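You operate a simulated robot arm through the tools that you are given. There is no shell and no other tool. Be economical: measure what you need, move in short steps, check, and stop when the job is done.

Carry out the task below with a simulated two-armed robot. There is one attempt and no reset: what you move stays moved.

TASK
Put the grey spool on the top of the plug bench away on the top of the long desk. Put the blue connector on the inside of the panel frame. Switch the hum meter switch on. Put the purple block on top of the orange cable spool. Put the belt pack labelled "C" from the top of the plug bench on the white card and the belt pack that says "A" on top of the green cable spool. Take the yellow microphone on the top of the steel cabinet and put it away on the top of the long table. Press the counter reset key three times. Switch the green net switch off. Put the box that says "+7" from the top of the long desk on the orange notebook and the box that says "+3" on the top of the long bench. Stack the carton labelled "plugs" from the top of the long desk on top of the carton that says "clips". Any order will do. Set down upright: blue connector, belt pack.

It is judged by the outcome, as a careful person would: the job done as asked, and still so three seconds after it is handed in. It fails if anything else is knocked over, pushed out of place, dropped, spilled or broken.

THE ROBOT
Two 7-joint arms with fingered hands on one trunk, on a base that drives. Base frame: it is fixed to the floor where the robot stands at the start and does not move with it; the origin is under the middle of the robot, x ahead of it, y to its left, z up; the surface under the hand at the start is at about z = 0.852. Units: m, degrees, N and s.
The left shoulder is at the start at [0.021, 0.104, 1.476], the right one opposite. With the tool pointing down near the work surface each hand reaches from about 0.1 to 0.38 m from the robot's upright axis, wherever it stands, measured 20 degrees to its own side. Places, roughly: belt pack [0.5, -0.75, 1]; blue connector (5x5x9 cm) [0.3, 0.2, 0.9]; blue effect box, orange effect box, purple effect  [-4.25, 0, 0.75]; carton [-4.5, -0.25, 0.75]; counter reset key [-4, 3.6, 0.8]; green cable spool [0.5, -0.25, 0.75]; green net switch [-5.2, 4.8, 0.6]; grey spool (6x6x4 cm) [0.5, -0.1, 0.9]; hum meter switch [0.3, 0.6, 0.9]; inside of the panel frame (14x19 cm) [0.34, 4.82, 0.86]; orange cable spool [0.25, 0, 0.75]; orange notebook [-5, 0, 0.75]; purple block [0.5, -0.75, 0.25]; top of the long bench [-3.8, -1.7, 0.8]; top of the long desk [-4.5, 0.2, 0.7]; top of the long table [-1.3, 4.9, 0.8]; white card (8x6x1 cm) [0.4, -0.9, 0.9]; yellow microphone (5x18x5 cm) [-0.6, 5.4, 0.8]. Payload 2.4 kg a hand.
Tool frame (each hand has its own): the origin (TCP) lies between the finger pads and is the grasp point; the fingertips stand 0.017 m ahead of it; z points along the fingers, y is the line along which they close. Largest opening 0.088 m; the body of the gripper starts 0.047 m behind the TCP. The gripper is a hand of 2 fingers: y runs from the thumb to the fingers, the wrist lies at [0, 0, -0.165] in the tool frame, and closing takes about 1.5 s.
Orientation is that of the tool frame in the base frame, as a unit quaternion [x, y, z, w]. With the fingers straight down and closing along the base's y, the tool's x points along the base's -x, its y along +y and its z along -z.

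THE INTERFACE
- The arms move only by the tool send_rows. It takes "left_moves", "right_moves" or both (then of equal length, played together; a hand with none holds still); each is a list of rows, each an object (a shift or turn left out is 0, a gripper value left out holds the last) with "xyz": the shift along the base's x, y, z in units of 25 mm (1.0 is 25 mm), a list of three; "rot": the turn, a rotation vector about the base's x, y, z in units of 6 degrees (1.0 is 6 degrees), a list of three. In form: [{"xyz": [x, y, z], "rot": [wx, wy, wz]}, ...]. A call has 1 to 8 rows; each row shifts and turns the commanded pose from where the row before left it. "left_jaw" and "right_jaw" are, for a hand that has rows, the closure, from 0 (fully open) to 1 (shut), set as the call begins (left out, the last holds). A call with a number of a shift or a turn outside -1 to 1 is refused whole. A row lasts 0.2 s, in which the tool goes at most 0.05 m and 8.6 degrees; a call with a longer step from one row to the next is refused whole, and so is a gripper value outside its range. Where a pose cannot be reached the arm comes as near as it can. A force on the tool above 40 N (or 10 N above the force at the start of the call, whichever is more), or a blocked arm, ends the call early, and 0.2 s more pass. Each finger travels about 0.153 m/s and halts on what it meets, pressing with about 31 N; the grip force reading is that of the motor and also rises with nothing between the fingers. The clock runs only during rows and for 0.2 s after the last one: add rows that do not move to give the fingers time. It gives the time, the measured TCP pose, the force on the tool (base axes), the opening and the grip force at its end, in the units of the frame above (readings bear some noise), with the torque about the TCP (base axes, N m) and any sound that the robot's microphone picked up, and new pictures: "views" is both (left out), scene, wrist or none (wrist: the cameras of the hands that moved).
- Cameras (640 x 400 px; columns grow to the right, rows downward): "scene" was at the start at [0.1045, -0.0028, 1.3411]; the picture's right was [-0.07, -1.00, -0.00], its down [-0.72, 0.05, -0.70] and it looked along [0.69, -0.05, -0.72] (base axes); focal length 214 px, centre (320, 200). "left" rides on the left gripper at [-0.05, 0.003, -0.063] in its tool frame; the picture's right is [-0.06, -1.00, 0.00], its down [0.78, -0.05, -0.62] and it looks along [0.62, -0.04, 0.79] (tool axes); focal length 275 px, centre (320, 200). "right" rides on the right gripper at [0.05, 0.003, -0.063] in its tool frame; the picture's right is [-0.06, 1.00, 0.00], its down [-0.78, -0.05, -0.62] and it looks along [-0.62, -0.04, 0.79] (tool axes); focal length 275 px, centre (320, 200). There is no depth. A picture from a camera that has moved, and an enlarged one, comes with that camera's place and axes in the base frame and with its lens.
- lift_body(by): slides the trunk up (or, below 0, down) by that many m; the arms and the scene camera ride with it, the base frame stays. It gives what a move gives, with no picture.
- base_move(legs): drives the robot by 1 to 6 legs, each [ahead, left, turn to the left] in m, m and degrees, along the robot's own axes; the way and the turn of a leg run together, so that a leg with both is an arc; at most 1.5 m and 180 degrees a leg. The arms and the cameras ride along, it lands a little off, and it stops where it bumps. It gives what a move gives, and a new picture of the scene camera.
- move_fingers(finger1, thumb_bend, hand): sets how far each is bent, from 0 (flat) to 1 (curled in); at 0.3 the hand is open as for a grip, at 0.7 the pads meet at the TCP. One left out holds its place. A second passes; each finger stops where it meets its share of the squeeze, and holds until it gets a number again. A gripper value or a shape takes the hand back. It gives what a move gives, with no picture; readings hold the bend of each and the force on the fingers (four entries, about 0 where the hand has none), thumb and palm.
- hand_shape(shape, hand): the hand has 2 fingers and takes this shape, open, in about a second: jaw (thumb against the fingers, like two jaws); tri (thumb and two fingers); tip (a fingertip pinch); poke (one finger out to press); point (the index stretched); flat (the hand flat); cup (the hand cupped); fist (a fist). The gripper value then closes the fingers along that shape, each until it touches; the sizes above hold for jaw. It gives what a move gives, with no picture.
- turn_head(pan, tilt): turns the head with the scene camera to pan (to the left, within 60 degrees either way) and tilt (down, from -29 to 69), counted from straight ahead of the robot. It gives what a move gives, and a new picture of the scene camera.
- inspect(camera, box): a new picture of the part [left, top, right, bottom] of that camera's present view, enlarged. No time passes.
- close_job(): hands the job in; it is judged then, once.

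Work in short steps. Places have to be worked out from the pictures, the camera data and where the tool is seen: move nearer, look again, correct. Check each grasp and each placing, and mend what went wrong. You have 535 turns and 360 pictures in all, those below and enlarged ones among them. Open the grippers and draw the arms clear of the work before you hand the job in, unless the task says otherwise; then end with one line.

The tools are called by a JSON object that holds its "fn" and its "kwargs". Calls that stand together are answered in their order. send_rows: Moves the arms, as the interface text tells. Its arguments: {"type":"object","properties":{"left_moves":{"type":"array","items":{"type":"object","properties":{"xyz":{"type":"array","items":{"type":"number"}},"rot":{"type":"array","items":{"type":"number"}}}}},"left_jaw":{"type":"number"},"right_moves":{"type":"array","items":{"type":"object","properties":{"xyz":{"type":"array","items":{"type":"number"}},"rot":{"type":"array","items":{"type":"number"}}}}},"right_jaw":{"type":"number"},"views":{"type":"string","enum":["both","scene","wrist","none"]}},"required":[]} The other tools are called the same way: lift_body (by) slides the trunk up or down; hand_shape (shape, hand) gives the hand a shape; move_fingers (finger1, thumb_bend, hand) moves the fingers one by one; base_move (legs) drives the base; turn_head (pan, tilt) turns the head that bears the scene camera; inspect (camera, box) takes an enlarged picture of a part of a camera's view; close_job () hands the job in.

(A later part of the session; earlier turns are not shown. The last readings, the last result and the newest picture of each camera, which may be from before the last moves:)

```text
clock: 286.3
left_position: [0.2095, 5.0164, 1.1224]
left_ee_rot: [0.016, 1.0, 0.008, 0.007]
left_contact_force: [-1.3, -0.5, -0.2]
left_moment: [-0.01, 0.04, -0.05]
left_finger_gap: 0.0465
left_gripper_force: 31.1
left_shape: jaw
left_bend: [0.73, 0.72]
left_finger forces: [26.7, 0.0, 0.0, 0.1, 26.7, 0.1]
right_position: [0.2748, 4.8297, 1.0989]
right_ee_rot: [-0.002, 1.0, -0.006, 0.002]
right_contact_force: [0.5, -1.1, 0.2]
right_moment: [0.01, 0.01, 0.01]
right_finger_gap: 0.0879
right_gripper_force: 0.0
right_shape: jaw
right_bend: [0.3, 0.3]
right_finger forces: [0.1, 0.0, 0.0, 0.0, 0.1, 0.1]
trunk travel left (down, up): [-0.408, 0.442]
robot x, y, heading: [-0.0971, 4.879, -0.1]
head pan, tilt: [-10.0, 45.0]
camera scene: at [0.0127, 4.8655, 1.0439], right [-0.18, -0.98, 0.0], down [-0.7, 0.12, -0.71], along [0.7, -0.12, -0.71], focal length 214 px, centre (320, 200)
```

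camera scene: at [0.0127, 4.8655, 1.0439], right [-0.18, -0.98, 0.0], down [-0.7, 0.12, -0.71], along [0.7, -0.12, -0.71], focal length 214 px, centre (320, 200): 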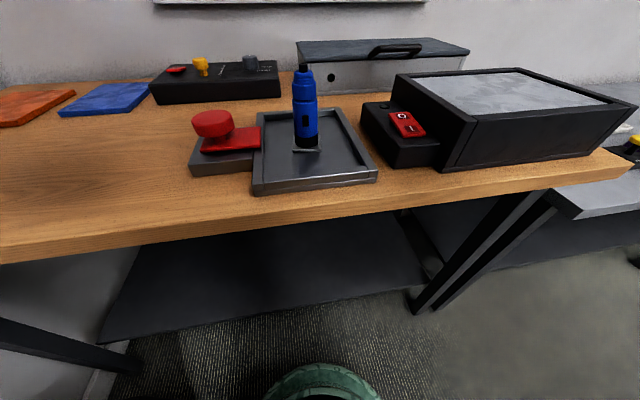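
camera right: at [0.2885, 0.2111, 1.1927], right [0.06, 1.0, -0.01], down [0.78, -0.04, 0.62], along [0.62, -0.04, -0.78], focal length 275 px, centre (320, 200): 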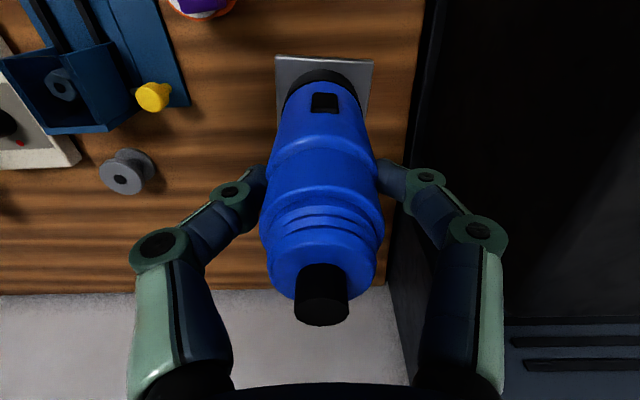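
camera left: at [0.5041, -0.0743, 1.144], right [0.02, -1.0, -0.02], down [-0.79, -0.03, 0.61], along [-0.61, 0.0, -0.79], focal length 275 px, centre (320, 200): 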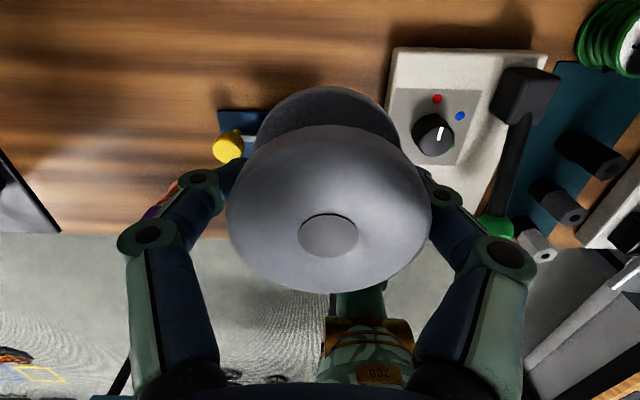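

The connector stands upright inside the frame. Next the microphone: back away and turn left to face the steel cabinet.

{"fn": "base_move", "kwargs": {"legs": [[-0.4, -0.2, 0], [0, 0, 90]]}}

{"fn": "turn_head", "kwargs": {"pan": 0, "tilt": 25}}

```text
clock: 292.8
left_position: [-0.6336, 4.9832, 1.1217]
left_ee_rot: [-0.7, 0.714, 0.012, 0.0]
left_contact_force: [0.4, -0.3, -0.5]
left_moment: [0.01, -0.01, 0.01]
left_finger_gap: 0.0465
left_gripper_force: 31.1
left_shape: jaw
left_bend: [0.73, 0.72]
left_finger forces: [26.7, 0.1, 0.0, 0.0, 26.7, 0.1]
right_position: [-0.4489, 5.0499, 1.0994]
right_ee_rot: [0.713, -0.701, 0.004, -0.006]
right_contact_force: [-0.2, -0.2, 0.3]
right_moment: [-0.01, 0.0, 0.0]
right_finger_gap: 0.0877
right_gripper_force: 0.0
right_shape: jaw
right_bend: [0.3, 0.3]
right_finger forces: [0.0, 0.0, 0.0, 0.1, 0.0, 0.0]
trunk travel left (down, up): [-0.408, 0.442]
robot x, y, heading: [-0.4943, 4.6751, 90.3]
head pan, tilt: [-10.0, 45.0]
camera scene: at [-0.4812, 4.7922, 1.0439], right [0.99, -0.17, 0.0], down [-0.12, -0.7, -0.71], along [0.12, 0.7, -0.71], focal length 214 px, centre (320, 200)
```

scene: 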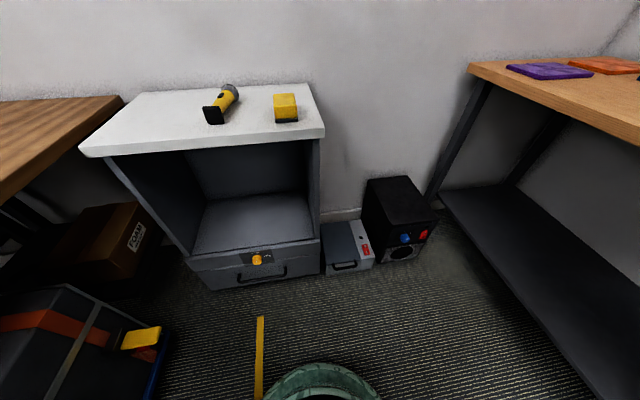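

```text
clock: 293.6
left_position: [-0.634, 4.983, 1.1223]
left_ee_rot: [-0.7, 0.714, 0.011, -0.001]
left_contact_force: [0.1, -0.1, -0.1]
left_moment: [0.0, -0.02, 0.0]
left_finger_gap: 0.0466
left_gripper_force: 31.1
left_shape: jaw
left_bend: [0.73, 0.72]
left_finger forces: [26.8, 0.1, 0.1, 0.0, 26.6, 0.0]
right_position: [-0.4476, 5.0506, 1.098]
right_ee_rot: [0.713, -0.702, 0.003, -0.005]
right_contact_force: [0.4, -0.8, 0.8]
right_moment: [-0.02, 0.0, 0.02]
right_finger_gap: 0.0881
right_gripper_force: 0.0
right_shape: jaw
right_bend: [0.3, 0.3]
right_finger forces: [0.0, 0.1, 0.0, 0.0, 0.0, 0.0]
trunk travel left (down, up): [-0.408, 0.442]
robot x, y, heading: [-0.4935, 4.6785, 90.4]
head pan, tilt: [0.0, 25.0]
camera scene: at [-0.4953, 4.8042, 1.0744], right [1.0, 0.01, 0.0], down [0.0, -0.42, -0.91], along [-0.01, 0.91, -0.42], focal length 214 px, centre (320, 200)
```

scene: 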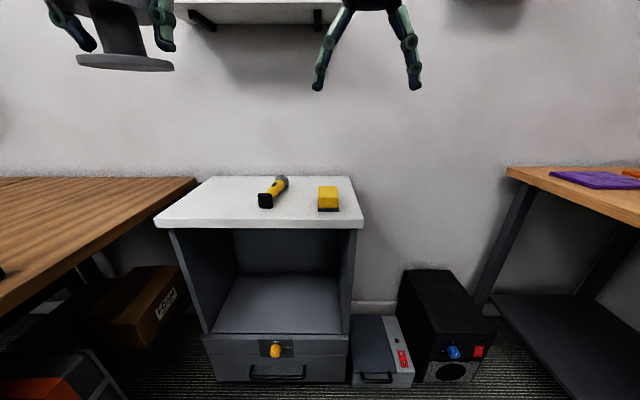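

Mic centre ≈[−0.645, 5.44, 0.81], lying along y on the cabinet. Move closer (keeping clear of the floor case) and lower the trunk a bit.

{"fn": "base_move", "kwargs": {"legs": [[0.22, 0.12, 0]]}}

{"fn": "lift_body", "kwargs": {"by": -0.08}}

{"fn": "turn_head", "kwargs": {"pan": 5, "tilt": 40}}

```text
clock: 295.5
left_position: [-0.7556, 5.2051, 1.1225]
left_ee_rot: [-0.7, 0.714, 0.011, -0.001]
left_contact_force: [0.1, 0.1, -0.4]
left_moment: [-0.02, -0.02, 0.03]
left_finger_gap: 0.0466
left_gripper_force: 30.9
left_shape: jaw
left_bend: [0.73, 0.72]
left_finger forces: [26.8, 0.0, 0.1, 0.0, 26.8, 0.0]
right_position: [-0.5701, 5.272, 1.0975]
right_ee_rot: [0.713, -0.701, 0.002, -0.005]
right_contact_force: [0.0, -0.3, 0.6]
right_moment: [-0.01, 0.02, 0.01]
right_finger_gap: 0.088
right_gripper_force: 0.1
right_shape: jaw
right_bend: [0.3, 0.3]
right_finger forces: [0.0, 0.1, 0.0, 0.0, 0.1, 0.0]
trunk travel left (down, up): [-0.408, 0.442]
robot x, y, heading: [-0.613, 4.8996, 90.6]
head pan, tilt: [0.0, 25.0]
camera scene: at [-0.6167, 5.0259, 1.0744], right [1.0, 0.01, 0.0], down [0.0, -0.42, -0.91], along [-0.01, 0.91, -0.42], focal length 214 px, centre (320, 200)
```

scene: 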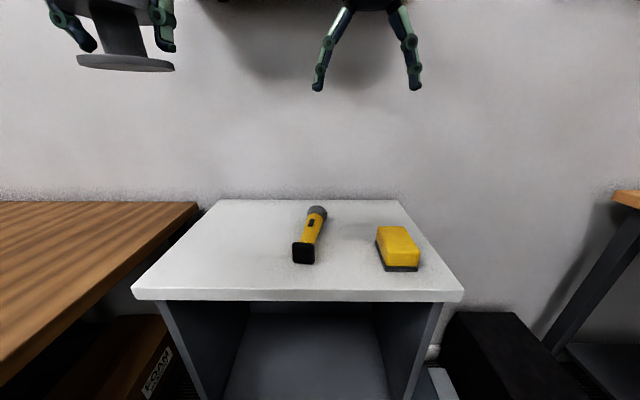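

```text
clock: 296.6
left_position: [-0.7548, 5.2056, 1.0415]
left_ee_rot: [-0.7, 0.714, 0.011, -0.002]
left_contact_force: [-0.6, -0.1, -0.3]
left_moment: [-0.02, 0.0, -0.02]
left_finger_gap: 0.0466
left_gripper_force: 30.9
left_shape: jaw
left_bend: [0.73, 0.72]
left_finger forces: [26.8, 0.0, 0.0, 0.0, 26.8, 0.1]
right_position: [-0.5697, 5.2715, 1.0189]
right_ee_rot: [0.713, -0.702, 0.002, -0.005]
right_contact_force: [0.4, 1.0, 0.1]
right_moment: [-0.03, 0.0, -0.04]
right_finger_gap: 0.088
right_gripper_force: 0.1
right_shape: jaw
right_bend: [0.3, 0.3]
right_finger forces: [0.0, 0.1, 0.0, 0.0, 0.0, 0.0]
trunk travel left (down, up): [-0.328, 0.522]
robot x, y, heading: [-0.6091, 4.9002, 90.5]
head pan, tilt: [0.0, 25.0]
```

```text
clock: 297.4
left_position: [-0.7549, 5.2041, 1.0417]
left_ee_rot: [-0.699, 0.715, 0.01, -0.001]
left_contact_force: [0.1, -0.2, -0.6]
left_moment: [0.0, -0.01, -0.02]
left_finger_gap: 0.0463
left_gripper_force: 30.5
left_shape: jaw
left_bend: [0.73, 0.72]
left_finger forces: [26.8, 0.1, 0.1, 0.0, 26.7, 0.1]
right_position: [-0.569, 5.2706, 1.0195]
right_ee_rot: [0.712, -0.702, 0.002, -0.004]
right_contact_force: [-0.1, 0.4, 0.0]
right_moment: [0.02, 0.01, 0.0]
right_finger_gap: 0.0881
right_gripper_force: 0.0
right_shape: jaw
right_bend: [0.3, 0.3]
right_finger forces: [0.1, 0.1, 0.0, 0.1, 0.1, 0.0]
trunk travel left (down, up): [-0.328, 0.522]
robot x, y, heading: [-0.6131, 4.8989, 90.6]
head pan, tilt: [5.0, 40.0]
camera scene: at [-0.6238, 5.0204, 0.9708], right [1.0, 0.1, 0.0], down [0.06, -0.64, -0.77], along [-0.07, 0.76, -0.64], focal length 214 px, centre (320, 200)
```

scene: 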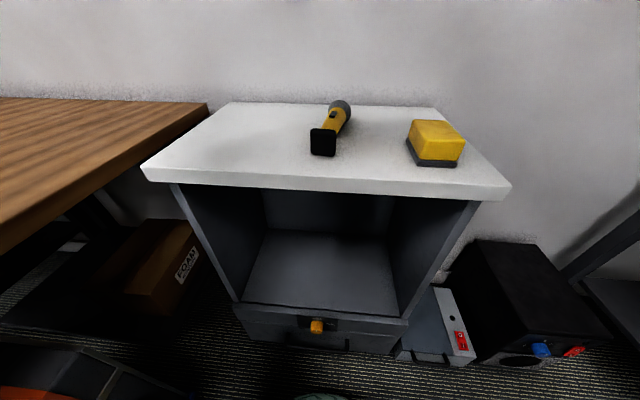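

Refined: surface z≈0.80, mic axis from [−0.648, 5.338] to [−0.623, 5.55]. Move the right hand over its centre.

{"fn": "send_rows", "kwargs": {"right_moves": [{"xyz": [-0.4, 0.9, 0], "rot": [0, 0, -0.3]}, {"xyz": [-0.4, 0.9, 0], "rot": [0, 0, -0.3]}, {"xyz": [-0.4, 0.9, 0], "rot": [0, 0, -0.3]}, {"xyz": [-0.4, 0.9, 0], "rot": [0, 0, -0.3]}, {"xyz": [-0.4, 0.9, 0]}, {"xyz": [-0.4, 0.9, 0]}, {"xyz": [-0.32, 1, 0]}, {}], "views": "both"}}

```text
clock: 299.2
left_position: [-0.7551, 5.2032, 1.0417]
left_ee_rot: [-0.7, 0.714, 0.011, 0.0]
left_contact_force: [-0.7, -0.9, -0.7]
left_moment: [0.02, 0.01, -0.03]
left_finger_gap: 0.0469
left_gripper_force: 30.3
left_shape: jaw
left_bend: [0.73, 0.72]
left_finger forces: [26.8, 0.0, 0.1, 0.0, 26.7, 0.0]
right_position: [-0.6372, 5.4251, 1.0158]
right_ee_rot: [-0.668, 0.744, -0.002, 0.005]
right_contact_force: [0.1, 0.2, 0.3]
right_moment: [0.02, -0.02, 0.01]
right_finger_gap: 0.0881
right_gripper_force: 0.1
right_shape: jaw
right_bend: [0.3, 0.3]
right_finger forces: [0.0, 0.0, 0.0, 0.1, 0.0, 0.1]
right hand out of reach, approached as far as the arm can: row 7
trunk travel left (down, up): [-0.328, 0.522]
robot x, y, heading: [-0.6111, 4.9009, 90.3]
head pan, tilt: [5.0, 40.0]
camera scene: at [-0.6241, 5.0204, 0.9707], right [1.0, 0.1, 0.0], down [0.06, -0.64, -0.77], along [-0.07, 0.76, -0.64], focal length 214 px, centre (320, 200)
camera right: at [-0.6445, 5.3766, 1.0793], right [-0.99, 0.17, -0.01], down [0.13, 0.77, 0.62], along [0.11, 0.61, -0.78], focal length 275 px, centre (320, 200)
```

scene: 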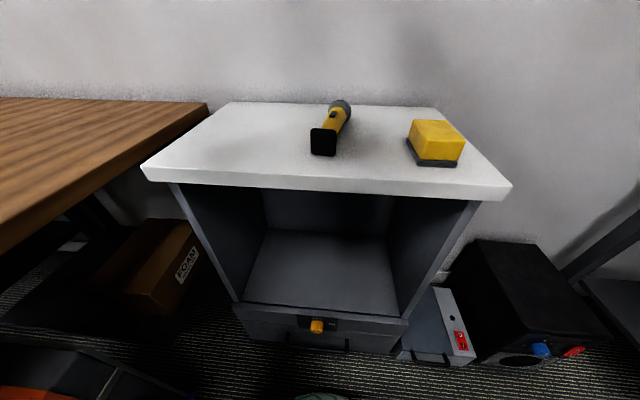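
right: 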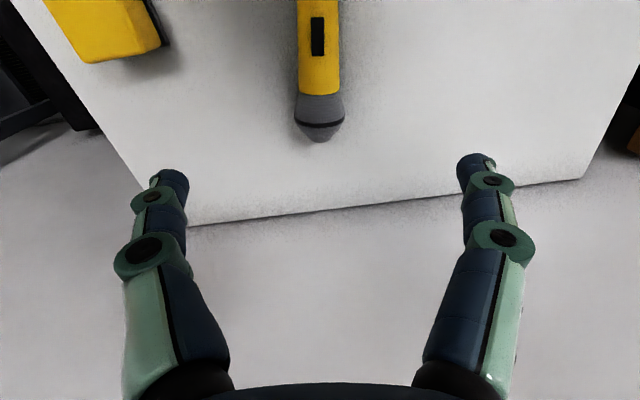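

Mic is centred under the tool and aligned. Descend and grasp.

{"fn": "send_rows", "kwargs": {"right_moves": [{"xyz": [0.1, 0, -1]}, {"xyz": [0, 0, -1]}, {"xyz": [0, 0, -1]}, {"xyz": [0, 0, -1]}, {"xyz": [0, 0, -1]}, {"xyz": [0, 0, -1]}, {"xyz": [0, 0, -1]}, {"xyz": [0, 0, -0.7]}], "views": "none"}}

{"fn": "send_rows", "kwargs": {"right_moves": [{}, {}, {}, {}, {}, {}, {}, {}], "right_jaw": 1, "views": "none"}}

```text
clock: 301.0
left_position: [-0.7556, 5.2048, 1.0418]
left_ee_rot: [-0.7, 0.714, 0.012, -0.001]
left_contact_force: [0.5, 0.0, -0.6]
left_moment: [-0.01, -0.01, -0.01]
left_finger_gap: 0.0464
left_gripper_force: 31.3
left_shape: jaw
left_bend: [0.73, 0.72]
left_finger forces: [26.7, 0.0, 0.1, 0.0, 26.8, 0.0]
right_position: [-0.6308, 5.4229, 0.8246]
right_ee_rot: [-0.667, 0.745, -0.002, 0.005]
right_contact_force: [-0.7, 0.3, 0.2]
right_moment: [0.0, 0.03, -0.01]
right_finger_gap: 0.0878
right_gripper_force: 0.1
right_shape: jaw
right_bend: [0.3, 0.3]
right_finger forces: [0.0, 0.0, 0.0, 0.1, 0.0, 0.0]
trunk travel left (down, up): [-0.328, 0.522]
robot x, y, heading: [-0.614, 4.8996, 90.5]
head pan, tilt: [5.0, 40.0]
```

```text
clock: 302.8
left_position: [-0.7549, 5.2058, 1.0424]
left_ee_rot: [-0.7, 0.714, 0.01, -0.002]
left_contact_force: [-0.7, -0.1, 0.0]
left_moment: [0.01, 0.0, 0.0]
left_finger_gap: 0.0467
left_gripper_force: 31.3
left_shape: jaw
left_bend: [0.73, 0.72]
left_finger forces: [26.8, 0.0, 0.0, 0.0, 26.8, 0.0]
right_position: [-0.6304, 5.4244, 0.8248]
right_ee_rot: [-0.667, 0.745, -0.003, 0.004]
right_contact_force: [-0.7, 0.3, -3.1]
right_moment: [-0.02, -0.02, 0.0]
right_finger_gap: 0.0056
right_gripper_force: 31.0
right_shape: jaw
right_bend: [0.75, 0.76]
right_finger forces: [2.2, 0.1, 0.1, 0.0, 3.3, 0.0]
trunk travel left (down, up): [-0.328, 0.522]
robot x, y, heading: [-0.6125, 4.9038, 90.5]
head pan, tilt: [5.0, 40.0]
```

Gap is only 5.6 mm — the fingers closed above the handle. Look from the wrist.

{"fn": "inspect", "kwargs": {"camera": "right", "box": [160, 0, 480, 200]}}

{"fn": "inspect", "kwargs": {"camera": "scene", "box": [260, 50, 420, 170]}}

```text
2.00 times, centred on (320, 100) of right
camera zoom: at [-0.6391, 5.3755, 0.8879], right [-0.99, 0.17, -0.01], down [0.13, 0.77, 0.62], along [0.11, 0.61, -0.78], focal length 551 px, centre (320, 400)
```

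zoom: 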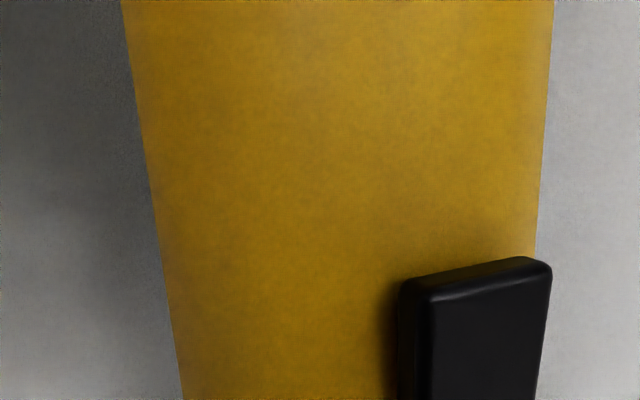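

```text
3.33 times, centred on (340, 110) of scene
camera zoom: at [-0.6239, 5.0206, 0.9707], right [1.0, 0.1, 0.0], down [0.06, -0.64, -0.77], along [-0.07, 0.76, -0.64], focal length 715 px, centre (253, 500)
```

zoom: 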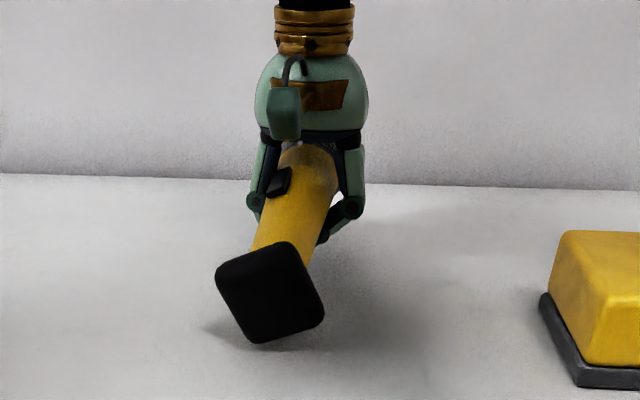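

The fingers closed under the mic's axis and lifted it slightly. I'll open slowly to let it settle, then re-grip higher.

{"fn": "send_rows", "kwargs": {"right_moves": [{}, {}, {}], "right_jaw": 0.75, "views": "none"}}

{"fn": "send_rows", "kwargs": {"right_moves": [{}, {}, {}], "right_jaw": 0.5, "views": "none"}}

{"fn": "send_rows", "kwargs": {"right_moves": [{}, {}, {}], "right_jaw": 0.2, "views": "both"}}

```text
clock: 303.6
left_position: [-0.7543, 5.2056, 1.0418]
left_ee_rot: [-0.7, 0.714, 0.011, -0.002]
left_contact_force: [-0.1, 0.6, -0.5]
left_moment: [-0.03, 0.01, -0.01]
left_finger_gap: 0.0463
left_gripper_force: 30.7
left_shape: jaw
left_bend: [0.73, 0.72]
left_finger forces: [26.8, 0.0, 0.1, 0.0, 26.7, 0.0]
right_position: [-0.631, 5.4238, 0.8253]
right_ee_rot: [-0.667, 0.745, -0.004, 0.004]
right_contact_force: [-0.5, 0.2, 0.3]
right_moment: [0.0, 0.02, 0.01]
right_finger_gap: 0.0221
right_gripper_force: 0.1
right_shape: jaw
right_bend: [0.73, 0.7]
right_finger forces: [0.4, 0.0, 0.0, 0.1, 0.0, 0.0]
trunk travel left (down, up): [-0.328, 0.522]
robot x, y, heading: [-0.6134, 4.9018, 90.6]
head pan, tilt: [5.0, 40.0]
```

```text
clock: 304.4
left_position: [-0.7546, 5.2043, 1.0417]
left_ee_rot: [-0.7, 0.714, 0.011, -0.002]
left_contact_force: [0.1, -0.5, -0.5]
left_moment: [-0.01, 0.02, -0.01]
left_finger_gap: 0.0462
left_gripper_force: 31.4
left_shape: jaw
left_bend: [0.73, 0.72]
left_finger forces: [26.7, 0.0, 0.1, 0.0, 26.8, 0.0]
right_position: [-0.6309, 5.4233, 0.8251]
right_ee_rot: [-0.667, 0.745, -0.003, 0.005]
right_contact_force: [-0.9, -0.4, -1.0]
right_moment: [-0.01, -0.01, 0.01]
right_finger_gap: 0.0452
right_gripper_force: 0.1
right_shape: jaw
right_bend: [0.72, 0.7]
right_finger forces: [0.9, 0.1, 0.0, 0.1, 0.0, 0.1]
trunk travel left (down, up): [-0.328, 0.522]
robot x, y, heading: [-0.6097, 4.8989, 90.6]
head pan, tilt: [5.0, 40.0]
```

```text
clock: 305.2
left_position: [-0.7551, 5.204, 1.0415]
left_ee_rot: [-0.7, 0.714, 0.011, -0.001]
left_contact_force: [0.0, 0.7, -1.1]
left_moment: [-0.02, 0.01, -0.01]
left_finger_gap: 0.0464
left_gripper_force: 31.1
left_shape: jaw
left_bend: [0.73, 0.72]
left_finger forces: [26.8, 0.0, 0.0, 0.1, 26.8, 0.0]
right_position: [-0.6303, 5.4234, 0.8246]
right_ee_rot: [-0.667, 0.745, -0.002, 0.005]
right_contact_force: [0.2, -0.4, 0.5]
right_moment: [0.01, 0.01, -0.01]
right_finger_gap: 0.07
right_gripper_force: 0.1
right_shape: jaw
right_bend: [0.59, 0.55]
right_finger forces: [0.0, 0.1, 0.0, 0.0, 0.0, 0.0]
trunk travel left (down, up): [-0.328, 0.522]
robot x, y, heading: [-0.6163, 4.9012, 90.7]
head pan, tilt: [5.0, 40.0]
camera scene: at [-0.6239, 5.0204, 0.9707], right [1.0, 0.1, 0.0], down [0.06, -0.64, -0.77], along [-0.07, 0.76, -0.64], focal length 214 px, centre (320, 200)
camera right: at [-0.6391, 5.3754, 0.888], right [-0.99, 0.17, -0.01], down [0.13, 0.77, 0.62], along [0.11, 0.61, -0.78], focal length 275 px, centre (320, 200)
```

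scene: 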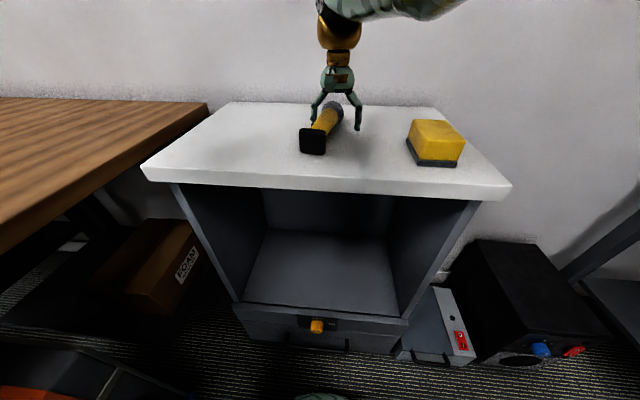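
right: 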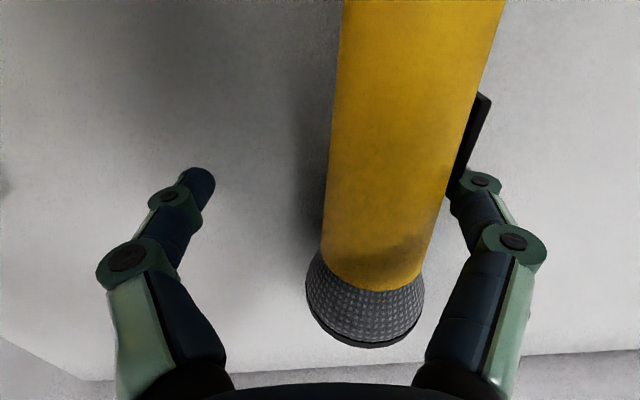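

The mic settled, offset ~1.6 cm toward −x. Open fully, recentre, raise 1.2 cm.

{"fn": "send_rows", "kwargs": {"right_moves": [{}, {}, {"xyz": [-0.3, 0, 0.2]}, {"xyz": [-0.35, 0, 0.3]}, {}], "right_jaw": 0, "views": "wrist"}}

```text
clock: 306.4
left_position: [-0.7546, 5.205, 1.0418]
left_ee_rot: [-0.7, 0.714, 0.011, -0.001]
left_contact_force: [0.5, -0.1, 0.0]
left_moment: [-0.01, 0.04, 0.01]
left_finger_gap: 0.0464
left_gripper_force: 30.9
left_shape: jaw
left_bend: [0.73, 0.72]
left_finger forces: [26.9, 0.1, 0.1, 0.0, 26.7, 0.1]
right_position: [-0.6448, 5.4214, 0.8383]
right_ee_rot: [-0.668, 0.744, -0.003, 0.005]
right_contact_force: [-0.2, 0.0, 0.0]
right_moment: [-0.01, 0.02, 0.02]
right_finger_gap: 0.0877
right_gripper_force: 0.1
right_shape: jaw
right_bend: [0.3, 0.3]
right_finger forces: [0.0, 0.1, 0.0, 0.1, 0.0, 0.0]
right hand out of reach, approached as far as the arm can: row 3
trunk travel left (down, up): [-0.328, 0.522]
robot x, y, heading: [-0.6126, 4.9029, 90.5]
head pan, tilt: [5.0, 40.0]
camera right: at [-0.6536, 5.3719, 0.9005], right [-0.99, 0.17, -0.01], down [0.13, 0.77, 0.62], along [0.11, 0.61, -0.78], focal length 275 px, centre (320, 200)
```

right: 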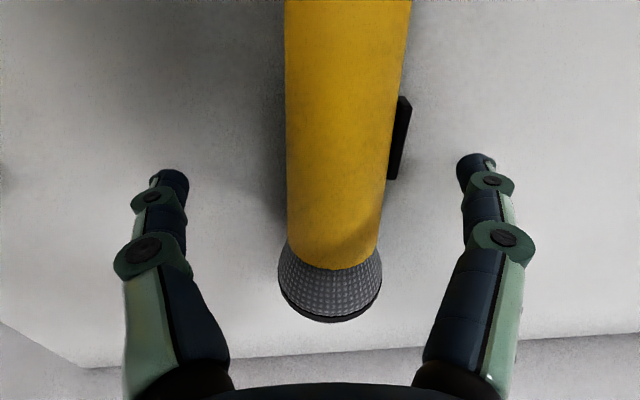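

Centred now. Close on the handle.

{"fn": "send_rows", "kwargs": {"right_moves": [{"xyz": [-0.1, 0, -0.1]}, {}, {}, {}, {}, {}, {}, {}], "right_jaw": 1, "views": "wrist"}}

```text
clock: 308.2
left_position: [-0.756, 5.2051, 1.0419]
left_ee_rot: [-0.7, 0.714, 0.011, -0.001]
left_contact_force: [0.8, 0.4, 0.0]
left_moment: [-0.02, -0.01, -0.01]
left_finger_gap: 0.0462
left_gripper_force: 30.3
left_shape: jaw
left_bend: [0.73, 0.72]
left_finger forces: [26.8, 0.0, 0.0, 0.0, 26.9, 0.1]
right_position: [-0.6464, 5.4191, 0.8358]
right_ee_rot: [-0.667, 0.745, -0.003, 0.005]
right_contact_force: [0.8, 1.4, 4.2]
right_moment: [0.01, 0.01, -0.08]
right_finger_gap: 0.0275
right_gripper_force: 31.0
right_shape: jaw
right_bend: [0.74, 0.7]
right_finger forces: [27.0, 0.0, 0.1, 0.1, 27.2, 0.0]
right hand out of reach, approached as far as the arm can: row 1
trunk travel left (down, up): [-0.328, 0.522]
robot x, y, heading: [-0.6115, 4.8999, 90.5]
head pan, tilt: [5.0, 40.0]
camera right: at [-0.6558, 5.3707, 0.8985], right [-0.99, 0.17, -0.01], down [0.13, 0.77, 0.62], along [0.11, 0.61, -0.78], focal length 275 px, centre (320, 200)
```

right: 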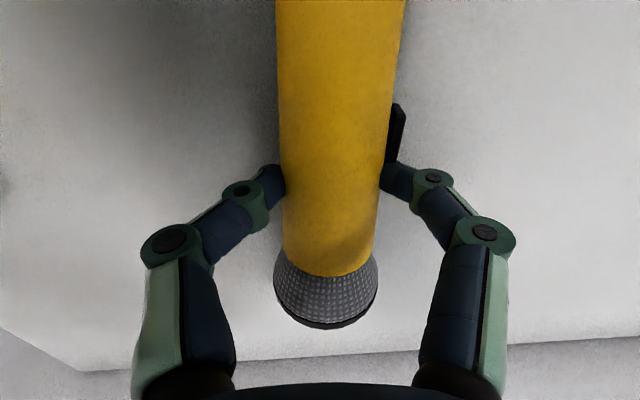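

Gripped the handle (2.75 cm). Lift, retract, back off and turn left toward the long table.

{"fn": "send_rows", "kwargs": {"right_moves": [{"xyz": [0, 0, 1]}, {"xyz": [0, 0, 1]}, {"xyz": [0, 0, 1]}, {"xyz": [0, 0, 1]}, {"xyz": [0, 0, 1]}, {"xyz": [0.5, 0, 1]}, {"xyz": [0.5, -0.5, 1]}, {"xyz": [0.5, -1, 1]}], "views": "none"}}

{"fn": "send_rows", "kwargs": {"right_moves": [{"xyz": [0.5, -1, 0]}, {"xyz": [0.5, -1, 0]}, {"xyz": [0, -1, 0]}, {"xyz": [0, -1, 0]}], "views": "none"}}

{"fn": "base_move", "kwargs": {"legs": [[-0.25, 0, 0], [0, 0, 89]]}}

{"fn": "turn_head", "kwargs": {"pan": 0, "tilt": 30}}

```text
clock: 310.0
left_position: [-0.7553, 5.2058, 1.0413]
left_ee_rot: [-0.7, 0.714, 0.01, -0.001]
left_contact_force: [0.1, -0.9, -0.8]
left_moment: [-0.02, 0.01, 0.02]
left_finger_gap: 0.0464
left_gripper_force: 30.9
left_shape: jaw
left_bend: [0.73, 0.72]
left_finger forces: [26.9, 0.0, 0.1, 0.0, 26.7, 0.1]
right_position: [-0.6072, 5.3805, 1.036]
right_ee_rot: [-0.668, 0.744, -0.004, 0.005]
right_contact_force: [0.3, -1.0, -3.2]
right_moment: [-0.02, -0.01, -0.01]
right_finger_gap: 0.0267
right_gripper_force: 30.9
right_shape: jaw
right_bend: [0.75, 0.7]
right_finger forces: [23.7, 0.0, 0.0, 0.1, 23.6, 0.0]
trunk travel left (down, up): [-0.328, 0.522]
robot x, y, heading: [-0.6111, 4.902, 90.7]
head pan, tilt: [5.0, 40.0]
```

```text
clock: 311.0
left_position: [-0.7548, 5.2048, 1.0425]
left_ee_rot: [-0.699, 0.715, 0.011, -0.001]
left_contact_force: [-0.6, -0.7, -1.1]
left_moment: [0.04, 0.0, -0.03]
left_finger_gap: 0.0465
left_gripper_force: 30.9
left_shape: jaw
left_bend: [0.73, 0.72]
left_finger forces: [26.9, 0.0, 0.0, 0.1, 26.8, 0.0]
right_position: [-0.5845, 5.2806, 1.0362]
right_ee_rot: [-0.667, 0.745, -0.003, 0.005]
right_contact_force: [-0.2, 0.1, -2.8]
right_moment: [-0.01, -0.01, -0.03]
right_finger_gap: 0.0268
right_gripper_force: 31.3
right_shape: jaw
right_bend: [0.75, 0.7]
right_finger forces: [23.5, 0.1, 0.0, 0.1, 23.5, 0.0]
trunk travel left (down, up): [-0.328, 0.522]
robot x, y, heading: [-0.6142, 4.9009, 90.6]
head pan, tilt: [5.0, 40.0]
```

```text
clock: 316.7
left_position: [-0.9148, 4.508, 1.0421]
left_ee_rot: [1.0, -0.012, -0.007, 0.008]
left_contact_force: [-0.5, -0.5, -1.0]
left_moment: [0.04, 0.0, -0.06]
left_finger_gap: 0.0466
left_gripper_force: 30.8
left_shape: jaw
left_bend: [0.74, 0.72]
left_finger forces: [26.7, 0.0, 0.0, 0.0, 26.7, 0.1]
right_position: [-0.9913, 4.6785, 1.0356]
right_ee_rot: [0.998, -0.055, -0.001, -0.005]
right_contact_force: [-0.1, -0.8, -3.1]
right_moment: [0.02, 0.01, 0.01]
right_finger_gap: 0.0271
right_gripper_force: 30.7
right_shape: jaw
right_bend: [0.75, 0.7]
right_finger forces: [22.7, 0.1, 0.1, 0.0, 22.7, 0.0]
trunk travel left (down, up): [-0.328, 0.522]
robot x, y, heading: [-0.6096, 4.6476, -179.5]
head pan, tilt: [5.0, 40.0]
camera scene: at [-0.7303, 4.6431, 0.9707], right [-0.1, 1.0, 0.0], down [0.64, 0.06, -0.77], along [-0.76, -0.07, -0.64], focal length 214 px, centre (320, 200)
```

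scene: 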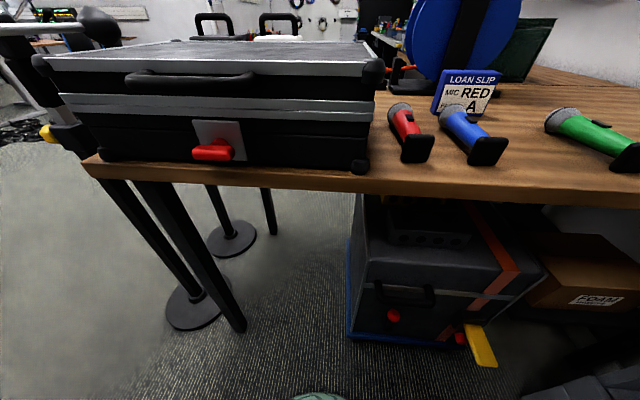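

```text
clock: 317.4
left_position: [-0.9162, 4.5079, 1.0428]
left_ee_rot: [1.0, -0.011, -0.007, 0.009]
left_contact_force: [0.4, 0.0, -0.8]
left_moment: [-0.02, 0.0, -0.02]
left_finger_gap: 0.0467
left_gripper_force: 31.0
left_shape: jaw
left_bend: [0.74, 0.72]
left_finger forces: [26.8, 0.0, 0.0, 0.0, 26.7, 0.0]
right_position: [-0.9907, 4.6773, 1.0348]
right_ee_rot: [0.998, -0.056, -0.002, -0.005]
right_contact_force: [-0.1, 0.1, -2.8]
right_moment: [0.01, -0.01, -0.02]
right_finger_gap: 0.027
right_gripper_force: 31.1
right_shape: jaw
right_bend: [0.75, 0.7]
right_finger forces: [22.6, 0.1, 0.1, 0.0, 22.6, 0.0]
trunk travel left (down, up): [-0.328, 0.522]
robot x, y, heading: [-0.6107, 4.6509, -179.4]
head pan, tilt: [0.0, 30.0]
camera scene: at [-0.7361, 4.6505, 0.986], right [-0.01, 1.0, 0.0], down [0.5, 0.0, -0.87], along [-0.87, -0.01, -0.5], focal length 214 px, centre (320, 200)
```

scene: 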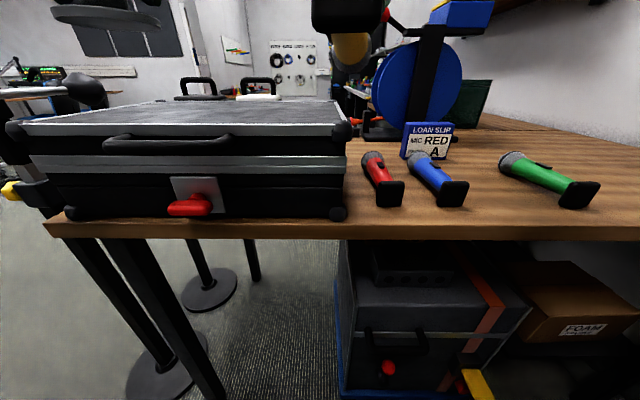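

The long table holds red, blue and green mics in a row (bases near x≈−1.04; y 4.76, 4.87, 5.08), leaving a gap at y≈4.975. Move so the right hand can place the yellow one there.

{"fn": "base_move", "kwargs": {"legs": [[0.04, -0.22, -0.5]]}}

{"fn": "turn_head", "kwargs": {"pan": -10, "tilt": 40}}

```text
clock: 319.1
left_position: [-0.9579, 4.7347, 1.0417]
left_ee_rot: [1.0, -0.016, -0.008, 0.008]
left_contact_force: [-0.3, 0.6, -1.4]
left_moment: [0.01, 0.04, 0.03]
left_finger_gap: 0.0464
left_gripper_force: 31.3
left_shape: jaw
left_bend: [0.74, 0.72]
left_finger forces: [26.8, 0.1, 0.0, 0.0, 26.6, 0.0]
right_position: [-1.0309, 4.9055, 1.0373]
right_ee_rot: [0.998, -0.061, -0.001, -0.005]
right_contact_force: [-0.2, 0.4, -2.5]
right_moment: [0.03, 0.02, 0.04]
right_finger_gap: 0.0269
right_gripper_force: 31.0
right_shape: jaw
right_bend: [0.75, 0.7]
right_finger forces: [22.5, 0.0, 0.1, 0.0, 22.5, 0.1]
trunk travel left (down, up): [-0.328, 0.522]
robot x, y, heading: [-0.6495, 4.8704, 179.9]
head pan, tilt: [0.0, 30.0]
camera scene: at [-0.7767, 4.876, 0.986], right [0.0, 1.0, 0.0], down [0.5, 0.0, -0.87], along [-0.87, 0.0, -0.5], focal length 214 px, centre (320, 200)
```

scene: 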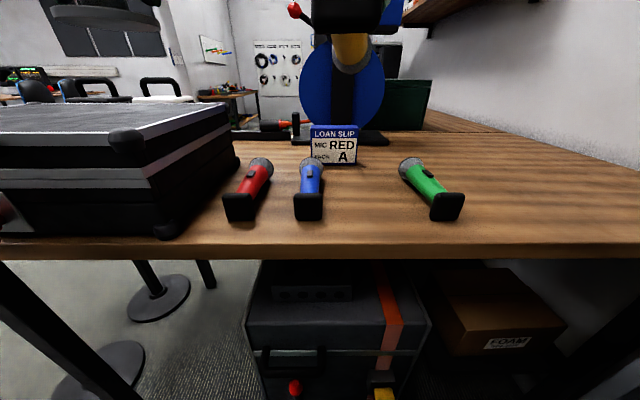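

```text
clock: 319.8
left_position: [-0.9584, 4.7351, 1.0417]
left_ee_rot: [1.0, -0.017, -0.008, 0.009]
left_contact_force: [-0.9, 0.0, -0.4]
left_moment: [0.01, -0.04, 0.05]
left_finger_gap: 0.0465
left_gripper_force: 31.1
left_shape: jaw
left_bend: [0.74, 0.72]
left_finger forces: [26.6, 0.0, 0.0, 0.0, 26.7, 0.0]
right_position: [-1.031, 4.9064, 1.035]
right_ee_rot: [0.998, -0.06, -0.001, -0.006]
right_contact_force: [-0.6, 0.6, -1.8]
right_moment: [0.01, 0.02, 0.01]
right_finger_gap: 0.0269
right_gripper_force: 31.4
right_shape: jaw
right_bend: [0.75, 0.7]
right_finger forces: [22.5, 0.1, 0.0, 0.0, 22.6, 0.0]
trunk travel left (down, up): [-0.328, 0.522]
robot x, y, heading: [-0.6506, 4.8701, 179.8]
head pan, tilt: [-10.0, 40.0]
camera scene: at [-0.7699, 4.8905, 0.9707], right [0.18, 0.98, 0.0], down [0.63, -0.11, -0.77], along [-0.75, 0.14, -0.64], focal length 214 px, centre (320, 200)
```

scene: 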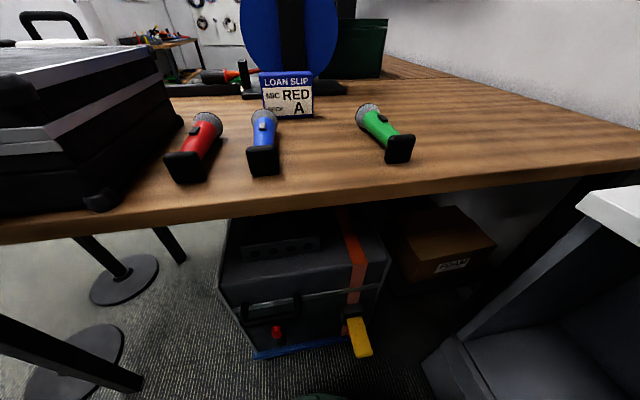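

Place at y≈4.96, TCP x≈−1.13. Move over, align the mic with the row, and start descending.

{"fn": "send_rows", "kwargs": {"right_moves": [{"xyz": [-0.8, 0.45, 0], "rot": [0, 0, 0.3]}, {"xyz": [-0.8, 0.45, 0], "rot": [0, 0, 0.3]}, {"xyz": [-0.8, 0.45, 0], "rot": [0, 0, 0.3]}, {"xyz": [-0.8, 0.45, 0], "rot": [0, 0, 0.25]}, {"xyz": [-0.8, 0.36, -0.5]}, {"xyz": [0, 0, -1]}, {"xyz": [0, 0, -1]}, {"xyz": [0, 0, -1]}], "views": "none"}}

{"fn": "send_rows", "kwargs": {"right_moves": [{"xyz": [0, 0, -1]}, {"xyz": [0, 0, -1]}, {}], "views": "scene"}}

```text
clock: 321.6
left_position: [-0.9567, 4.7342, 1.0417]
left_ee_rot: [1.0, -0.016, -0.008, 0.008]
left_contact_force: [-0.5, 0.9, -0.5]
left_moment: [0.0, -0.03, -0.01]
left_finger_gap: 0.0466
left_gripper_force: 30.9
left_shape: jaw
left_bend: [0.74, 0.72]
left_finger forces: [26.6, 0.1, 0.0, 0.0, 26.8, 0.0]
right_position: [-1.1316, 4.9613, 0.9479]
right_ee_rot: [1.0, -0.001, -0.002, -0.005]
right_contact_force: [-0.6, -0.1, -2.5]
right_moment: [0.0, -0.04, 0.0]
right_finger_gap: 0.0265
right_gripper_force: 30.8
right_shape: jaw
right_bend: [0.75, 0.7]
right_finger forces: [22.1, 0.0, 0.0, 0.0, 21.8, 0.0]
trunk travel left (down, up): [-0.328, 0.522]
robot x, y, heading: [-0.6511, 4.8726, 179.8]
head pan, tilt: [-10.0, 40.0]
```

```text
clock: 322.4
left_position: [-0.9581, 4.7348, 1.042]
left_ee_rot: [1.0, -0.016, -0.007, 0.008]
left_contact_force: [-0.1, 0.2, -0.7]
left_moment: [-0.01, -0.04, 0.02]
left_finger_gap: 0.0467
left_gripper_force: 30.9
left_shape: jaw
left_bend: [0.74, 0.72]
left_finger forces: [26.7, 0.0, 0.0, 0.0, 26.7, 0.0]
right_position: [-1.1318, 4.9616, 0.8968]
right_ee_rot: [1.0, -0.002, -0.002, -0.006]
right_contact_force: [0.4, -0.5, -1.9]
right_moment: [0.0, 0.04, -0.04]
right_finger_gap: 0.0269
right_gripper_force: 31.0
right_shape: jaw
right_bend: [0.75, 0.7]
right_finger forces: [22.0, 0.1, 0.0, 0.1, 21.8, 0.0]
trunk travel left (down, up): [-0.328, 0.522]
robot x, y, heading: [-0.6496, 4.8717, 179.9]
head pan, tilt: [-10.0, 40.0]
camera scene: at [-0.77, 4.8906, 0.9707], right [0.18, 0.98, 0.0], down [0.63, -0.11, -0.77], along [-0.75, 0.14, -0.64], focal length 214 px, centre (320, 200)
```

scene: 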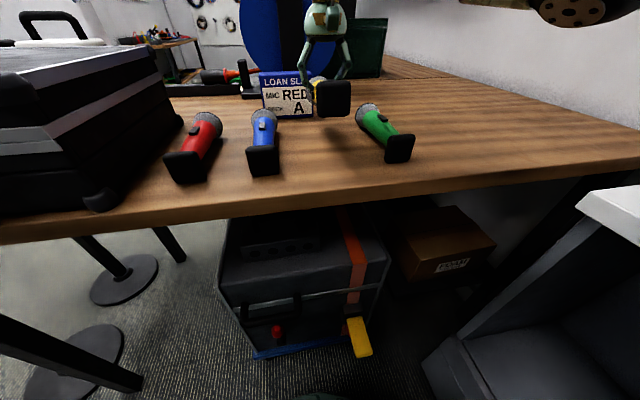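

Square base is level and between neighbours. Lower further.

{"fn": "send_rows", "kwargs": {"right_moves": [{"xyz": [0, 0, -0.7]}, {"xyz": [0, 0, -0.7]}, {"xyz": [0, 0, -0.5]}, {}], "views": "none"}}

{"fn": "send_rows", "kwargs": {"right_moves": [{"xyz": [0, 0, -0.15]}, {"xyz": [0, 0, -0.15]}, {}], "views": "scene"}}

```text
clock: 323.4
left_position: [-0.9572, 4.7347, 1.0421]
left_ee_rot: [1.0, -0.017, -0.007, 0.008]
left_contact_force: [-0.4, -0.1, -0.6]
left_moment: [-0.02, 0.05, 0.03]
left_finger_gap: 0.0465
left_gripper_force: 31.0
left_shape: jaw
left_bend: [0.74, 0.72]
left_finger forces: [26.7, 0.1, 0.1, 0.0, 26.7, 0.0]
right_position: [-1.1294, 4.9606, 0.8506]
right_ee_rot: [1.0, 0.0, -0.002, -0.006]
right_contact_force: [-0.4, 0.5, -1.9]
right_moment: [0.03, 0.0, -0.03]
right_finger_gap: 0.027
right_gripper_force: 31.2
right_shape: jaw
right_bend: [0.75, 0.7]
right_finger forces: [22.1, 0.0, 0.0, 0.0, 21.7, 0.1]
trunk travel left (down, up): [-0.328, 0.522]
robot x, y, heading: [-0.6492, 4.8733, 179.7]
head pan, tilt: [-10.0, 40.0]
```

```text
clock: 324.2
left_position: [-0.9582, 4.735, 1.0416]
left_ee_rot: [1.0, -0.017, -0.007, 0.009]
left_contact_force: [0.3, 0.3, -0.8]
left_moment: [-0.02, 0.01, 0.0]
left_finger_gap: 0.0463
left_gripper_force: 30.6
left_shape: jaw
left_bend: [0.74, 0.72]
left_finger forces: [26.7, 0.1, 0.1, 0.0, 26.8, 0.0]
right_position: [-1.1319, 4.9585, 0.844]
right_ee_rot: [1.0, -0.001, -0.002, -0.005]
right_contact_force: [0.4, 0.2, -3.0]
right_moment: [0.0, 0.0, -0.01]
right_finger_gap: 0.027
right_gripper_force: 31.0
right_shape: jaw
right_bend: [0.75, 0.71]
right_finger forces: [23.0, 0.0, 0.1, 0.0, 21.9, 0.1]
trunk travel left (down, up): [-0.328, 0.522]
robot x, y, heading: [-0.655, 4.8741, 179.9]
head pan, tilt: [-10.0, 40.0]
camera scene: at [-0.7699, 4.8906, 0.9707], right [0.18, 0.98, 0.0], down [0.63, -0.11, -0.77], along [-0.75, 0.14, -0.64], focal length 214 px, centre (320, 200)
```

scene: 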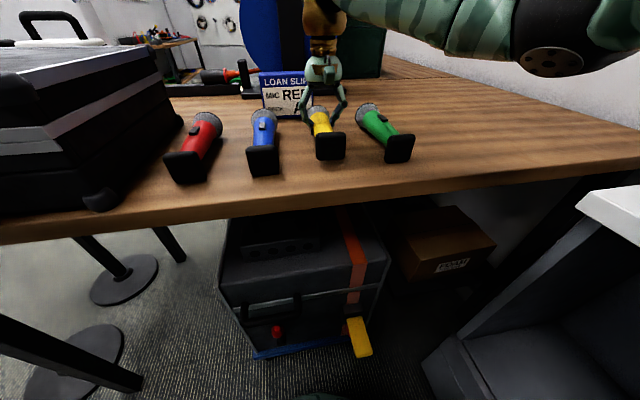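

{"fn": "send_rows", "kwargs": {"right_moves": [{"xyz": [0, 0, -0.12]}, {"xyz": [0, 0, -0.12]}, {}], "views": "none"}}

{"fn": "send_rows", "kwargs": {"right_moves": [{"xyz": [0, 0, -0.1]}, {"xyz": [0, 0, -0.1]}, {}], "views": "none"}}

```text
clock: 325.0
left_position: [-0.9574, 4.7337, 1.0418]
left_ee_rot: [1.0, -0.016, -0.007, 0.008]
left_contact_force: [-0.4, -0.5, -0.6]
left_moment: [0.02, 0.01, 0.03]
left_finger_gap: 0.0464
left_gripper_force: 31.0
left_shape: jaw
left_bend: [0.74, 0.72]
left_finger forces: [26.7, 0.1, 0.0, 0.0, 26.7, 0.1]
right_position: [-1.1311, 4.9597, 0.8384]
right_ee_rot: [1.0, -0.001, -0.002, -0.005]
right_contact_force: [-0.3, 1.2, 3.4]
right_moment: [-0.02, 0.01, 0.04]
right_finger_gap: 0.0273
right_gripper_force: 31.2
right_shape: jaw
right_bend: [0.76, 0.71]
right_finger forces: [24.2, 0.0, 0.1, 0.0, 25.1, 0.0]
trunk travel left (down, up): [-0.328, 0.522]
robot x, y, heading: [-0.6509, 4.8721, 179.5]
head pan, tilt: [-10.0, 40.0]
```

```text
clock: 325.8
left_position: [-0.9569, 4.7342, 1.0421]
left_ee_rot: [1.0, -0.016, -0.008, 0.008]
left_contact_force: [0.7, 0.2, -0.6]
left_moment: [-0.01, 0.0, 0.03]
left_finger_gap: 0.0466
left_gripper_force: 31.3
left_shape: jaw
left_bend: [0.74, 0.72]
left_finger forces: [26.7, 0.1, 0.0, 0.0, 26.7, 0.0]
right_position: [-1.1293, 4.9583, 0.8341]
right_ee_rot: [1.0, -0.001, -0.004, -0.005]
right_contact_force: [-4.4, 0.0, 24.5]
right_moment: [-0.02, 0.08, 0.0]
right_finger_gap: 0.0319
right_gripper_force: 31.3
right_shape: jaw
right_bend: [0.78, 0.74]
right_finger forces: [30.4, 0.1, 0.1, 0.1, 31.9, 0.0]
trunk travel left (down, up): [-0.328, 0.522]
robot x, y, heading: [-0.6524, 4.8742, 179.9]
head pan, tilt: [-10.0, 40.0]
```

Contact. Open in stages and rise.

{"fn": "send_rows", "kwargs": {"right_moves": [{"xyz": [0, 0, 0.1]}, {}, {}, {}], "right_jaw": 0.5, "views": "none"}}

{"fn": "send_rows", "kwargs": {"right_moves": [{}, {}, {}, {"xyz": [0, 0, 0.5]}, {"xyz": [0, 0, 1]}, {"xyz": [0, 0, 1]}, {"xyz": [0, 0, 1]}, {"xyz": [0, 0, 1]}], "right_jaw": 0.15, "views": "none"}}

{"fn": "send_rows", "kwargs": {"right_moves": [{"xyz": [0, 0, 1]}, {"xyz": [0, 0, 1]}, {"xyz": [0, 0, 1]}, {"xyz": [1, 0, 0.5]}, {"xyz": [1, 0, 0]}, {"xyz": [1, 0, 0]}], "right_jaw": 0, "views": "scene"}}

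```text
clock: 326.8
left_position: [-0.9571, 4.7341, 1.0424]
left_ee_rot: [1.0, -0.016, -0.007, 0.009]
left_contact_force: [0.0, -0.3, -0.2]
left_moment: [0.04, 0.0, 0.01]
left_finger_gap: 0.0465
left_gripper_force: 30.2
left_shape: jaw
left_bend: [0.74, 0.72]
left_finger forces: [26.6, 0.1, 0.1, 0.1, 26.7, 0.1]
right_position: [-1.1294, 4.9596, 0.8348]
right_ee_rot: [1.0, -0.001, 0.0, -0.006]
right_contact_force: [-0.4, 0.2, -0.1]
right_moment: [0.03, 0.01, -0.01]
right_finger_gap: 0.0436
right_gripper_force: 0.1
right_shape: jaw
right_bend: [0.73, 0.7]
right_finger forces: [0.0, 0.1, 0.0, 0.0, 0.0, 0.0]
trunk travel left (down, up): [-0.328, 0.522]
robot x, y, heading: [-0.6498, 4.8725, 179.8]
head pan, tilt: [-10.0, 40.0]
```

```text
clock: 328.6
left_position: [-0.9566, 4.7342, 1.0424]
left_ee_rot: [1.0, -0.016, -0.007, 0.008]
left_contact_force: [0.2, -0.7, 0.0]
left_moment: [-0.02, -0.01, -0.01]
left_finger_gap: 0.0465
left_gripper_force: 30.9
left_shape: jaw
left_bend: [0.74, 0.72]
left_finger forces: [26.6, 0.1, 0.0, 0.1, 26.7, 0.0]
right_position: [-1.1319, 4.96, 0.9482]
right_ee_rot: [1.0, 0.0, 0.0, -0.005]
right_contact_force: [-0.3, -0.5, 0.9]
right_moment: [0.0, 0.03, -0.02]
right_finger_gap: 0.0744
right_gripper_force: 0.0
right_shape: jaw
right_bend: [0.54, 0.5]
right_finger forces: [0.0, 0.0, 0.1, 0.1, 0.1, 0.0]
trunk travel left (down, up): [-0.328, 0.522]
robot x, y, heading: [-0.6528, 4.8733, 179.7]
head pan, tilt: [-10.0, 40.0]
```

```text
clock: 330.0
left_position: [-0.9575, 4.7356, 1.0412]
left_ee_rot: [1.0, -0.016, -0.007, 0.009]
left_contact_force: [1.3, -0.7, -0.2]
left_moment: [0.01, -0.01, 0.0]
left_finger_gap: 0.0468
left_gripper_force: 30.8
left_shape: jaw
left_bend: [0.74, 0.72]
left_finger forces: [26.8, 0.0, 0.1, 0.0, 26.6, 0.1]
right_position: [-1.0574, 4.9603, 1.0348]
right_ee_rot: [1.0, -0.002, -0.003, -0.004]
right_contact_force: [-0.4, -0.1, -0.2]
right_moment: [0.02, 0.07, 0.01]
right_finger_gap: 0.0875
right_gripper_force: 0.0
right_shape: jaw
right_bend: [0.3, 0.3]
right_finger forces: [0.0, 0.0, 0.0, 0.1, 0.0, 0.0]
trunk travel left (down, up): [-0.328, 0.522]
robot x, y, heading: [-0.6523, 4.8707, 179.8]
head pan, tilt: [-10.0, 40.0]
camera scene: at [-0.7698, 4.8905, 0.9707], right [0.18, 0.98, 0.0], down [0.63, -0.11, -0.77], along [-0.75, 0.14, -0.64], focal length 214 px, centre (320, 200)
```

scene: 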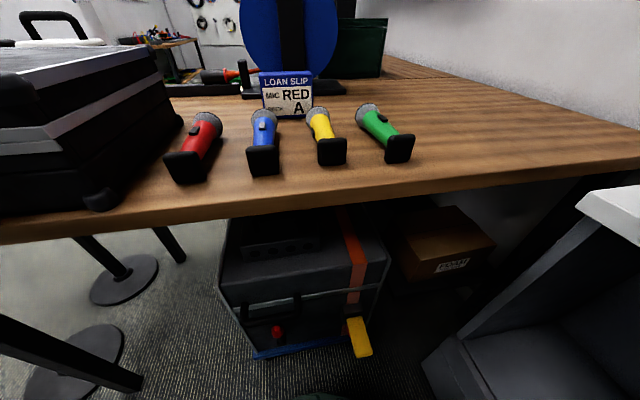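

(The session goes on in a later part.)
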